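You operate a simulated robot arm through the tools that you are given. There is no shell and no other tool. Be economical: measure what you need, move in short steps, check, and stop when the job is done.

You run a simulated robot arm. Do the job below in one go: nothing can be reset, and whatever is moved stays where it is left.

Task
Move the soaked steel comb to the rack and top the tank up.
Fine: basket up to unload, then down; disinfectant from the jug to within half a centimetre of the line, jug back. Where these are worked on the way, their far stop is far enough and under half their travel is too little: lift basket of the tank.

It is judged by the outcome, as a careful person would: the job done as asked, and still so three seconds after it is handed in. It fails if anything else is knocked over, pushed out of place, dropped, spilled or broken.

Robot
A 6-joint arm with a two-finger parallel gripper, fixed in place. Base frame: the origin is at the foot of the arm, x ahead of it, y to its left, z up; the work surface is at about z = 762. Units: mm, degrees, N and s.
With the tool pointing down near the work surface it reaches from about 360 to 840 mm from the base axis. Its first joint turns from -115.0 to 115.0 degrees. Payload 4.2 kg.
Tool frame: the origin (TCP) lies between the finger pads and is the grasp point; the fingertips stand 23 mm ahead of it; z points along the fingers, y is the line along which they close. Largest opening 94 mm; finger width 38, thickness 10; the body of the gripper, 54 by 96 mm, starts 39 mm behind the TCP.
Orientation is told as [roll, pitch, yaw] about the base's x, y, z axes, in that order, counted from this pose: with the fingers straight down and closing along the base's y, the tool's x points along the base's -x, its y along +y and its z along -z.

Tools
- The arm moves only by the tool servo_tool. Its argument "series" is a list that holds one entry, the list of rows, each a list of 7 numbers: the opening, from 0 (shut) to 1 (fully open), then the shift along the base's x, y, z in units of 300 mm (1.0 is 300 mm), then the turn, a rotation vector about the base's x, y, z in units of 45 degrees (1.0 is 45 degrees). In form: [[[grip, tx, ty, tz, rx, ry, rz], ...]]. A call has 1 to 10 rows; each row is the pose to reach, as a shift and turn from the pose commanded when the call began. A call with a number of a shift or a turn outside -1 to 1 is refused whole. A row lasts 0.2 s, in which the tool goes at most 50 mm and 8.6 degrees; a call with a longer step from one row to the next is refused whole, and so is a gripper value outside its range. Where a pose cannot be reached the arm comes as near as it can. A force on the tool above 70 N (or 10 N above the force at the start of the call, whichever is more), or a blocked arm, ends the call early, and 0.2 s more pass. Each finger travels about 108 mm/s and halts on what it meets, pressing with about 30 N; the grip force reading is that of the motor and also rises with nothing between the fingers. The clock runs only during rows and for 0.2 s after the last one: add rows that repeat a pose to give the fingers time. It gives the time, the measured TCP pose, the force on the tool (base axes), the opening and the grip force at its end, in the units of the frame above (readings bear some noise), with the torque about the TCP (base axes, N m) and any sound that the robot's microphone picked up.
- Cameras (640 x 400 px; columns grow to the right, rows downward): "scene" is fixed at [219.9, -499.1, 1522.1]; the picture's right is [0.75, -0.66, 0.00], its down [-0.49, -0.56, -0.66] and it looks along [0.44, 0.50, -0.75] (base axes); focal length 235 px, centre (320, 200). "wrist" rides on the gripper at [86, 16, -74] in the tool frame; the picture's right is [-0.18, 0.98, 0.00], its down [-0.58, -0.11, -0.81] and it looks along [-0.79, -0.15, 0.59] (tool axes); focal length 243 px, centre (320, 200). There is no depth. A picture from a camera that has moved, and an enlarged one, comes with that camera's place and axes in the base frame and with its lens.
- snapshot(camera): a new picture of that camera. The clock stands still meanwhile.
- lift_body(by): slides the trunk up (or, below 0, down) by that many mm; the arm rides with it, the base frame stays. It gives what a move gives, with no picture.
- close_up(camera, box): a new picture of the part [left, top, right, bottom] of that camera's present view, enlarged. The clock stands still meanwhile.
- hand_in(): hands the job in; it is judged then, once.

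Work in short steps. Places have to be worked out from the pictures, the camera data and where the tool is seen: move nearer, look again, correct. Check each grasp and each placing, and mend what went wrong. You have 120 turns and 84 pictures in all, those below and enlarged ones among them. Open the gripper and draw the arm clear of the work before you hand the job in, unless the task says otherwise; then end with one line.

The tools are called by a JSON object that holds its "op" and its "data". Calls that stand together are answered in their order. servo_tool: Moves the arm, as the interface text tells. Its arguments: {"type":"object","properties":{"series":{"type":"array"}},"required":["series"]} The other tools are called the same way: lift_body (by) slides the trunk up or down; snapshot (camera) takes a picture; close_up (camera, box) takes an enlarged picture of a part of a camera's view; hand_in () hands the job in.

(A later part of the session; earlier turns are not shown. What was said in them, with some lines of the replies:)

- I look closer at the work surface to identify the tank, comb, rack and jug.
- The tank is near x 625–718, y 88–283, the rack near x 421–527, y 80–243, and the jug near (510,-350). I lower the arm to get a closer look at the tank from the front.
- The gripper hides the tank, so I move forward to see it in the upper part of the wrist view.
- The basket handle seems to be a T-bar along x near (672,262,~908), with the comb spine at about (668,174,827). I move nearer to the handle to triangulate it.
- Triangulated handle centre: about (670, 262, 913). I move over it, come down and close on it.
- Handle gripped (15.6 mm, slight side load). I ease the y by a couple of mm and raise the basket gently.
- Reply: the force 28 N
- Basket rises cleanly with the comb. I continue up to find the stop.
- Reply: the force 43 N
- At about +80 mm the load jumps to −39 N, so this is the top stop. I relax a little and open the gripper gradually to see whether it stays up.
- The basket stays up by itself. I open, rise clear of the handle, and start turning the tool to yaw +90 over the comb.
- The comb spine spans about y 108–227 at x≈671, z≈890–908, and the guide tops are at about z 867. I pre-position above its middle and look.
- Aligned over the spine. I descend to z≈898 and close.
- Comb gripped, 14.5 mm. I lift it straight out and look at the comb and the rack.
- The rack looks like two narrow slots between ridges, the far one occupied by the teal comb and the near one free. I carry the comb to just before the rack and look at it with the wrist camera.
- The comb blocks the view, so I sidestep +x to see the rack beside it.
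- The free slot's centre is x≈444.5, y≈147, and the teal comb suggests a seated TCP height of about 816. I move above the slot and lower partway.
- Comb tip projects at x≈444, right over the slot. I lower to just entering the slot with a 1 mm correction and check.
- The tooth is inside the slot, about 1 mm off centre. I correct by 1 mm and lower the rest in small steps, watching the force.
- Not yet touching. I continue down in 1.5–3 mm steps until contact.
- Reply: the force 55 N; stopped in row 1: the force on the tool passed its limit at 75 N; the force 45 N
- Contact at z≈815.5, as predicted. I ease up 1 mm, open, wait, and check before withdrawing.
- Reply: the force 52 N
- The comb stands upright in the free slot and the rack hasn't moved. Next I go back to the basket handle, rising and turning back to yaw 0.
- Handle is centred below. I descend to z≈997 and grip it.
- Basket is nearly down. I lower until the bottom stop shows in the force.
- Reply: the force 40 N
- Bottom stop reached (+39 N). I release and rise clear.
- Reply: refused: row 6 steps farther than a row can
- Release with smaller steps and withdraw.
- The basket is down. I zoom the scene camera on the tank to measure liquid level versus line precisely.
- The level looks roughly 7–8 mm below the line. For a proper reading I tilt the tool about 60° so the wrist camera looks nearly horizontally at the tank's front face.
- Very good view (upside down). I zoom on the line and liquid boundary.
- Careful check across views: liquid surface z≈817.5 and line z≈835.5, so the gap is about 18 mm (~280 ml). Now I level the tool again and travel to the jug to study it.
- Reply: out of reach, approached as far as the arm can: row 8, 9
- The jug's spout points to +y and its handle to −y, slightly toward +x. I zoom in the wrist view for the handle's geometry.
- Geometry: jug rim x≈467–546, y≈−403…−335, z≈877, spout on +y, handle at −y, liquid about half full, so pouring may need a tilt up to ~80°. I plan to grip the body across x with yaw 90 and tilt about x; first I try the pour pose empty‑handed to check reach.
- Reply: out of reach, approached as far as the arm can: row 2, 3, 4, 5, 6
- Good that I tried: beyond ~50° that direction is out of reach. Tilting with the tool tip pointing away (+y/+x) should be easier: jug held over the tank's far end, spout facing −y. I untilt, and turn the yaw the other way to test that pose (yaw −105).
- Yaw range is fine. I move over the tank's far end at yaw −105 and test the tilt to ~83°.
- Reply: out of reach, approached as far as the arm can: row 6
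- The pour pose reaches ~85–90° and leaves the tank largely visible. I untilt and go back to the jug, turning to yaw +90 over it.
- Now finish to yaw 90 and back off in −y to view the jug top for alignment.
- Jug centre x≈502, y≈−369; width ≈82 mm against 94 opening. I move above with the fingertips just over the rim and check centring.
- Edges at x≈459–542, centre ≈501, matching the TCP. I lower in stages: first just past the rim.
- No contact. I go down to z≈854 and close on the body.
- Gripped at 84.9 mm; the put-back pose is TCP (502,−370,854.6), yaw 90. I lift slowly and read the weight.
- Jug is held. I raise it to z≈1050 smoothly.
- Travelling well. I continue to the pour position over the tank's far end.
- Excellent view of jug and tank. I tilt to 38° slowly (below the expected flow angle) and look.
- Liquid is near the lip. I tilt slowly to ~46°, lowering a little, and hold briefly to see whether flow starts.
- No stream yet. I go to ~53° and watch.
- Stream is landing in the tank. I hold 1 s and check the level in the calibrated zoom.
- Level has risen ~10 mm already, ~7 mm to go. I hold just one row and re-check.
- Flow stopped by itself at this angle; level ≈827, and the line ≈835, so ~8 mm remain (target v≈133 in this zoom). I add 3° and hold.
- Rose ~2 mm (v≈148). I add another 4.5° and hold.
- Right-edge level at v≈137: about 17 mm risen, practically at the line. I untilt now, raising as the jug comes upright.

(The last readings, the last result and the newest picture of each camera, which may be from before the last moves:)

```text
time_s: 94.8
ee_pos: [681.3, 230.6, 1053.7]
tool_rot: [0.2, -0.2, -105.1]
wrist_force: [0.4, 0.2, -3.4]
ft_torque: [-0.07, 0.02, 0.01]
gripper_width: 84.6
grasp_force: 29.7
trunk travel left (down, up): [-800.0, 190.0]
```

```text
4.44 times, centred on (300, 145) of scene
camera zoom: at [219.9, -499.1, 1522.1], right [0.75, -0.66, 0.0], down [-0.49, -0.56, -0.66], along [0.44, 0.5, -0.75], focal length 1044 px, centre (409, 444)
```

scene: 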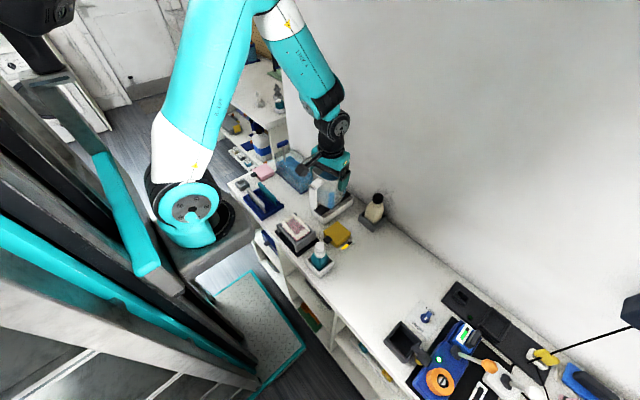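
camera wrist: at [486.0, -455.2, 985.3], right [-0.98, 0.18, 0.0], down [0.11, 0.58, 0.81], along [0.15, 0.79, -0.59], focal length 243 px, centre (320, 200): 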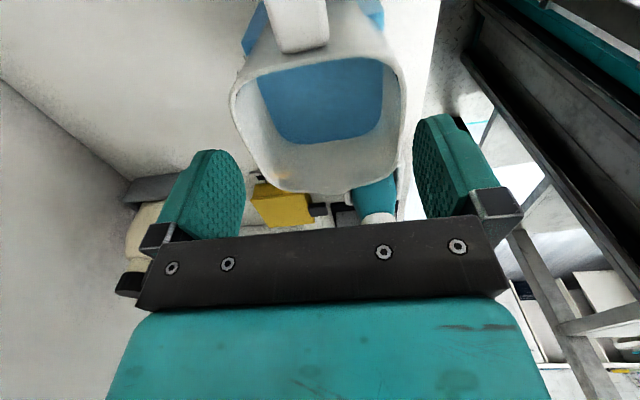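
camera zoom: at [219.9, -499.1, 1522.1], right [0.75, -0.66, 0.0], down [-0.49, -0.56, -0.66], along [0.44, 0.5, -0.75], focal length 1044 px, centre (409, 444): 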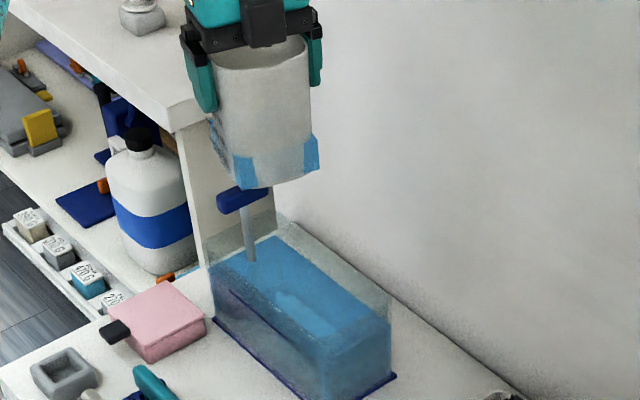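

Stable at the line by estimate; nothing spilled. I carry the jug back the reverse way.

{"op": "servo_tool", "data": {"series": [[[0, -0.01, -0.04, 0, 0, 0, 0.09], [0, -0.025, -0.09, 0, 0, 0, 0.2], [0, -0.045, -0.15, 0, 0, 0, 0.33], [0, -0.065, -0.21, 0, 0, 0, 0.47], [0, -0.085, -0.28, 0, 0, 0, 0.6], [0, -0.105, -0.34, 0, 0, 0, 0.74], [0, -0.119, -0.4, 0, 0, 0, 0.867]]]}}

{"op": "servo_tool", "data": {"series": [[[0, -0.017, -0.057, 0, 0, 0, 0.124], [0, -0.034, -0.114, 0, 0, 0, 0.248], [0, -0.051, -0.171, 0, 0, 0, 0.372], [0, -0.068, -0.228, 0, 0, 0, 0.495], [0, -0.085, -0.285, 0, 0, 0, 0.62], [0, -0.102, -0.342, 0, 0, 0, 0.743], [0, -0.119, -0.4, 0, 0, 0, 0.867]]]}}

{"op": "servo_tool", "data": {"series": [[[0, -0.017, -0.057, 0, 0, 0, 0.124], [0, -0.034, -0.114, 0, 0, 0, 0.248], [0, -0.051, -0.171, 0, 0, 0, 0.372], [0, -0.068, -0.228, 0, 0, 0, 0.495], [0, -0.085, -0.285, 0, 0, 0, 0.62], [0, -0.102, -0.342, 0, 0, 0, 0.743], [0, -0.119, -0.4, 0, 0, 0, 0.867]]]}}

{"op": "servo_tool", "data": {"series": [[[0, -0.017, -0.057, 0, 0, 0, 0.124], [0, -0.034, -0.114, 0, 0, 0, 0.248], [0, -0.051, -0.171, 0, 0, 0, 0.372], [0, -0.068, -0.228, 0, 0, 0, 0.495], [0, -0.085, -0.285, 0, 0, 0, 0.62], [0, -0.102, -0.342, 0, 0, 0, 0.743], [0, -0.119, -0.4, 0, 0, 0, 0.867]]]}}

{"op": "servo_tool", "data": {"series": [[[0, -0.017, -0.057, 0, 0, 0, 0.124], [0, -0.034, -0.114, 0, 0, 0, 0.248], [0, -0.051, -0.171, 0, 0, 0, 0.372], [0, -0.068, -0.228, 0, 0, 0, 0.495], [0, -0.085, -0.285, 0, 0, 0, 0.62], [0, -0.102, -0.342, 0, 0, 0, 0.743], [0, -0.119, -0.4, 0, 0, 0, 0.867], [0, -0.119, -0.4, 0, 0, 0, 0.867]]]}}

```text
time_s: 96.4
ee_pos: [645.5, 111.3, 1054.4]
tool_rot: [0.1, 0.0, -66.0]
wrist_force: [0.8, 0.5, -4.0]
ft_torque: [-0.02, -0.04, 0.0]
gripper_width: 84.9
grasp_force: 29.7
trunk travel left (down, up): [-800.0, 190.0]
```

```text
time_s: 98.0
ee_pos: [610.1, -9.5, 1052.4]
tool_rot: [0.2, 0.0, -26.9]
wrist_force: [-0.1, -0.1, -3.9]
ft_torque: [0.01, -0.06, 0.01]
gripper_width: 84.7
grasp_force: 30.2
trunk travel left (down, up): [-800.0, 190.0]
```

```text
time_s: 99.6
ee_pos: [574.1, -129.8, 1052.3]
tool_rot: [0.1, 0.0, 12.1]
wrist_force: [-0.3, -0.5, -3.5]
ft_torque: [-0.02, -0.01, -0.01]
gripper_width: 84.7
grasp_force: 30.2
trunk travel left (down, up): [-800.0, 190.0]
```

```text
time_s: 101.2
ee_pos: [539.9, -249.2, 1053.6]
tool_rot: [0.1, -0.1, 51.2]
wrist_force: [0.5, -0.1, -3.3]
ft_torque: [0.0, -0.03, 0.05]
gripper_width: 85.0
grasp_force: 29.8
trunk travel left (down, up): [-800.0, 190.0]
```

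```text
time_s: 103.0
ee_pos: [503.1, -370.3, 1054.8]
tool_rot: [0.1, 0.0, 90.1]
wrist_force: [-0.2, 0.3, -2.6]
ft_torque: [0.04, 0.02, -0.01]
gripper_width: 85.1
grasp_force: 30.5
trunk travel left (down, up): [-800.0, 190.0]
```

Back over the original spot. I lower to ~10 mm above the surface and check.

{"op": "servo_tool", "data": {"series": [[[0, -0.003, 0, -0.06, 0, 0, 0], [0, -0.003, 0, -0.16, 0, 0, 0], [0, -0.003, 0, -0.27, 0, 0, 0], [0, -0.003, 0, -0.38, 0, 0, 0], [0, -0.003, 0, -0.48, 0, 0, 0], [0, -0.003, 0, -0.56, 0, 0, 0], [0, -0.003, 0, -0.61, 0, 0, 0], [0, -0.003, 0, -0.625, 0, 0, 0], [0, -0.003, 0, -0.625, 0, 0, 0]]]}}

{"op": "close_up", "data": {"camera": "scene", "box": [330, 245, 410, 315]}}

```text
time_s: 105.0
ee_pos: [502.2, -368.9, 865.2]
tool_rot: [0.1, 0.0, 90.0]
wrist_force: [0.9, -0.2, -3.5]
ft_torque: [0.04, -0.03, -0.02]
gripper_width: 84.9
grasp_force: 30.4
trunk travel left (down, up): [-800.0, 190.0]
```

```text
5.71 times, centred on (370, 280) of scene
camera zoom: at [219.9, -499.1, 1522.1], right [0.75, -0.66, 0.0], down [-0.49, -0.56, -0.66], along [0.44, 0.5, -0.75], focal length 1342 px, centre (34, -257)
```

zoom: 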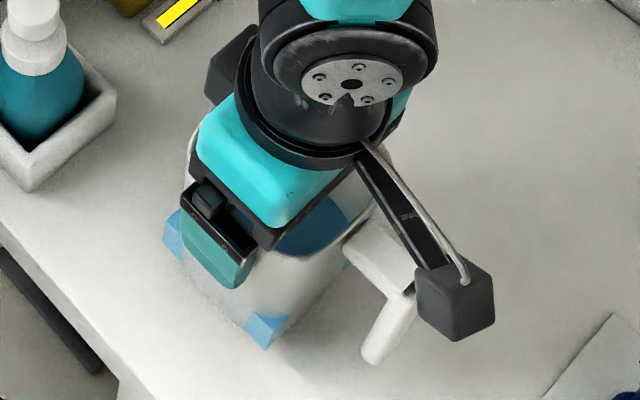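

Correct place. I lower gently until it touches down.

{"op": "servo_tool", "data": {"series": [[[0, 0, 0, -0.012, 0, 0, 0], [0, 0, 0, -0.024, 0, 0, 0], [0, 0, 0, -0.033, 0, 0, 0], [0, 0, 0, -0.033, 0, 0, 0]]]}}

```text
time_s: 106.0
ee_pos: [502.2, -370.1, 855.8]
tool_rot: [0.1, -0.1, 90.0]
wrist_force: [-0.7, -0.3, -3.3]
ft_torque: [0.04, -0.02, -0.03]
gripper_width: 84.9
grasp_force: 29.9
trunk travel left (down, up): [-800.0, 190.0]
```

{"op": "servo_tool", "data": {"series": [[[0, 0, 0, -0.003, 0, 0, 0], [0, 0, 0, -0.006, 0, 0, 0], [0, 0, 0, -0.006, 0, 0, 0]]]}}

```text
time_s: 106.8
ee_pos: [501.7, -368.1, 854.5]
tool_rot: [0.1, -0.1, 90.1]
wrist_force: [0.1, -0.5, -2.1]
ft_torque: [0.0, 0.01, -0.03]
gripper_width: 85.1
grasp_force: 30.0
trunk travel left (down, up): [-800.0, 190.0]
```

Nearly touching (weight dropping to −2.1 N). One more millimetre or so.

{"op": "servo_tool", "data": {"series": [[[0, 0, 0, -0.003, 0, 0, 0], [0, 0, 0, -0.004, 0, 0, 0], [0, 0, 0, -0.004, 0, 0, 0]]]}}

```text
time_s: 107.6
ee_pos: [500.7, -369.4, 854.1]
tool_rot: [0.0, 0.1, 90.0]
wrist_force: [-1.3, 4.7, 25.7]
ft_torque: [0.04, 0.18, 0.05]
gripper_width: 84.8
grasp_force: 30.4
trunk travel left (down, up): [-800.0, 190.0]
```

Touchdown (+26 N). I ease up slightly, open, and rise straight out.

{"op": "servo_tool", "data": {"series": [[[0, 0, 0, 0.003, 0, 0, 0], [0.93, 0, 0, 0.003, 0, 0, 0], [1, 0, 0, 0.003, 0, 0, 0], [1, 0, 0, 0.003, 0, 0, 0]]]}}

{"op": "servo_tool", "data": {"series": [[[1, 0, 0, 0.03, 0, 0, 0], [1, 0, 0, 0.08, 0, 0, 0], [1, 0, 0, 0.15, 0, 0, 0], [1, 0, 0, 0.3, 0, 0, 0], [1, 0, 0, 0.45, 0, 0, 0], [1, 0, 0, 0.6, 0, 0, 0]]]}}

{"op": "close_up", "data": {"camera": "scene", "box": [330, 245, 410, 315]}}

```text
time_s: 108.6
ee_pos: [502.7, -369.8, 854.1]
tool_rot: [0.2, -0.1, 90.0]
wrist_force: [0.6, -0.4, -0.4]
ft_torque: [0.0, 0.02, -0.01]
gripper_width: 94.1
grasp_force: 0.1
trunk travel left (down, up): [-800.0, 190.0]
```

```text
time_s: 110.0
ee_pos: [500.6, -369.0, 1032.3]
tool_rot: [0.1, -0.1, 90.1]
wrist_force: [-0.3, 0.2, -1.4]
ft_torque: [-0.01, 0.06, 0.02]
gripper_width: 94.2
grasp_force: 0.0
trunk travel left (down, up): [-800.0, 190.0]
```

```text
5.71 times, centred on (370, 280) of scene
camera zoom: at [219.9, -499.1, 1522.1], right [0.75, -0.66, 0.0], down [-0.49, -0.56, -0.66], along [0.44, 0.5, -0.75], focal length 1342 px, centre (34, -257)
```

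zoom: 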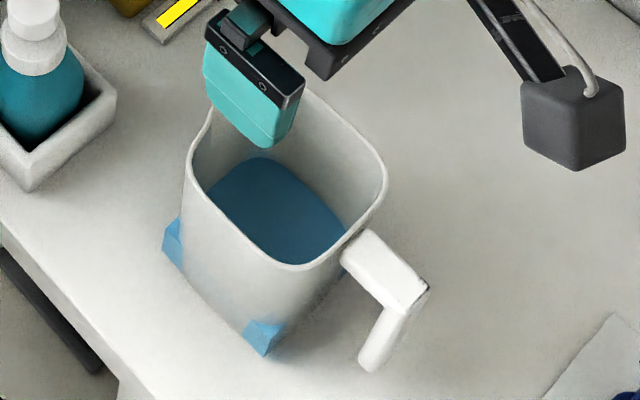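

Jug is back in place. I return to the tank front for the same level view as before, closing the gripper and turning to yaw 0.

{"op": "servo_tool", "data": {"series": [[[0.5, 0.03, 0.15, 0.02, 0, 0, -0.17], [0, 0.06, 0.3, 0.02, 0, 0, -0.34], [0, 0.1, 0.45, 0.02, 0, 0, -0.51], [0, 0.13, 0.6, 0.02, 0, 0, -0.68], [0, 0.17, 0.75, 0.02, 0, 0, -0.85], [0, 0.2, 0.9, 0.02, 0, 0, -1.0]]]}}

{"op": "servo_tool", "data": {"series": [[[0, 0, 0.15, 0, 0, 0, -0.17], [0, 0, 0.3, 0, 0, 0, -0.34], [0, 0, 0.45, 0, 0, 0, -0.51], [0, 0, 0.6, 0, 0, 0, -0.68], [0, 0, 0.75, 0, 0, 0, -0.85], [0, 0, 0.9, 0, 0, 0, -1.0]]]}}

{"op": "servo_tool", "data": {"series": [[[0, 0, 0.06, 0, 0, -0.17, 0], [0, 0, 0.12, 0, 0, -0.34, 0], [0, 0, 0.17, -0.03, 0, -0.51, 0], [0, 0, 0.21, -0.06, 0, -0.68, 0], [0, 0, 0.21, -0.1, 0, -0.85, 0], [0, 0, 0.21, -0.12, 0, -1.0, 0]]]}}

{"op": "servo_tool", "data": {"series": [[[0, 0, 0, -0.08, 0, -0.17, 0], [0, 0, 0, -0.16, 0, -0.333, 0], [0, 0, 0, -0.27, 0, -0.333, 0], [0, 0, 0, -0.27, 0, -0.333, 0]]]}}

{"op": "close_up", "data": {"camera": "wrist", "box": [70, 0, 400, 110]}}

```text
time_s: 111.4
ee_pos: [561.8, -97.0, 1039.8]
tool_rot: [0.1, -0.1, 45.0]
wrist_force: [0.0, -0.9, 0.2]
ft_torque: [0.01, 0.0, 0.02]
gripper_width: 0.2
grasp_force: 29.7
trunk travel left (down, up): [-800.0, 190.0]
```

```text
time_s: 112.8
ee_pos: [562.9, 170.1, 1041.0]
tool_rot: [0.2, 0.0, -0.2]
wrist_force: [-0.1, -0.5, -0.7]
ft_torque: [0.09, -0.02, 0.0]
gripper_width: 0.2
grasp_force: 29.9
trunk travel left (down, up): [-800.0, 190.0]
```

```text
time_s: 114.2
ee_pos: [562.0, 233.1, 1003.6]
tool_rot: [0.2, -45.1, 0.1]
wrist_force: [0.5, 0.4, 0.4]
ft_torque: [0.03, 0.0, 0.03]
gripper_width: 0.1
grasp_force: 30.3
trunk travel left (down, up): [-800.0, 190.0]
```

```text
time_s: 115.2
ee_pos: [563.1, 233.2, 923.5]
tool_rot: [0.2, -60.0, -0.1]
wrist_force: [0.2, -0.4, -0.5]
ft_torque: [0.06, 0.02, 0.02]
gripper_width: 0.0
grasp_force: 30.7
trunk travel left (down, up): [-800.0, 190.0]
```

```text
1.94 times, centred on (235, 55) of wrist
camera zoom: at [456.5, 250.1, 885.2], right [0.09, 0.98, 0.16], down [-0.41, -0.11, 0.91], along [0.91, -0.15, 0.39], focal length 470 px, centre (485, 481)
```

zoom: 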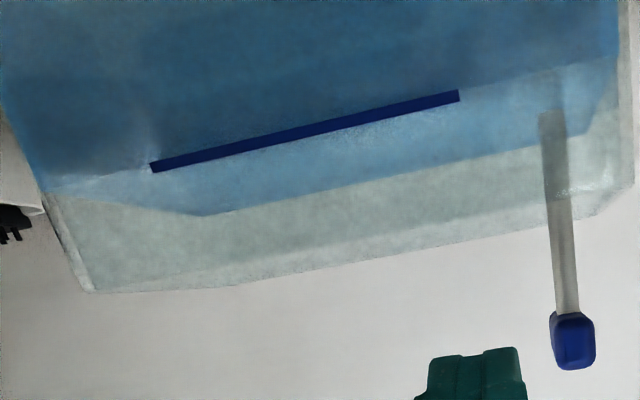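

The liquid's front edge coincides with the line (within ~2 mm). I withdraw: raise, untilt, open the gripper, and take a final overview.

{"op": "servo_tool", "data": {"series": [[[0, 0, 0, 0.12, 0, 0.17, 0], [0.3, 0, -0.03, 0.25, 0, 0.34, 0], [0.6, -0.02, -0.1, 0.35, 0, 0.51, 0], [1, -0.02, -0.15, 0.45, 0, 0.68, 0], [1, -0.02, -0.2, 0.55, 0, 0.85, 0], [1, -0.02, -0.25, 0.6, 0, 1.0, 0]]]}}

{"op": "servo_tool", "data": {"series": [[[1, -0.1, -0.05, 0.1, 0, 0.17, 0], [1, -0.2, -0.1, 0.2, 0, 0.333, 0], [1, -0.3, -0.1, 0.3, 0, 0.333, 0], [1, -0.4, -0.1, 0.4, 0, 0.333, 0]]]}}

{"op": "snapshot", "data": {"camera": "scene"}}

{"op": "close_up", "data": {"camera": "scene", "box": [230, 140, 350, 230]}}

```text
time_s: 116.6
ee_pos: [554.6, 156.3, 1102.5]
tool_rot: [0.1, -14.9, 0.1]
wrist_force: [-0.6, 1.2, 0.1]
ft_torque: [0.01, 0.02, -0.05]
gripper_width: 93.8
grasp_force: 0.1
trunk travel left (down, up): [-800.0, 190.0]
```

```text
time_s: 117.6
ee_pos: [434.7, 129.4, 1223.9]
tool_rot: [0.1, 0.1, 0.0]
wrist_force: [0.2, 0.4, 0.0]
ft_torque: [-0.02, 0.06, -0.02]
gripper_width: 93.9
grasp_force: 0.0
trunk travel left (down, up): [-800.0, 190.0]
```

```text
19 pictures are left
```

scene: 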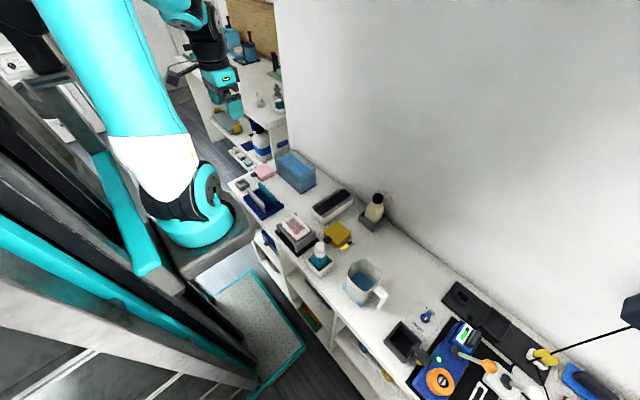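

```text
4.44 times, centred on (290, 185) of scene
camera zoom: at [219.9, -499.1, 1522.1], right [0.75, -0.66, 0.0], down [-0.49, -0.56, -0.66], along [0.44, 0.5, -0.75], focal length 1044 px, centre (453, 267)
```

zoom: 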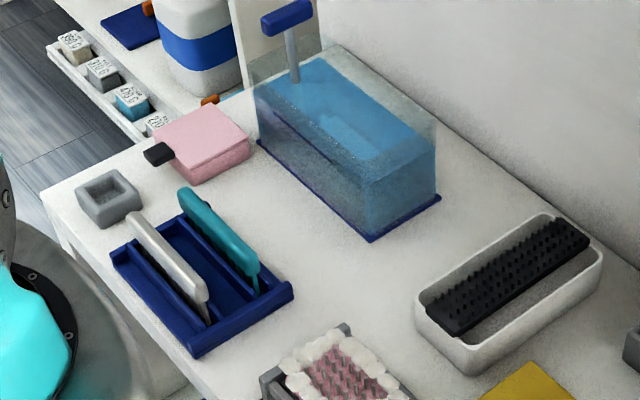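

Everything is in order: comb in rack, basket down, tank at the line, jug back, arm clear. I hand in.

{"op": "hand_in", "data": {}}

```text
The job is handed in.
```

The steel comb is in the rack, the basket is back down, the tank is filled to within about 2 mm of the line, and the jug is back in its place with nothing spilled.
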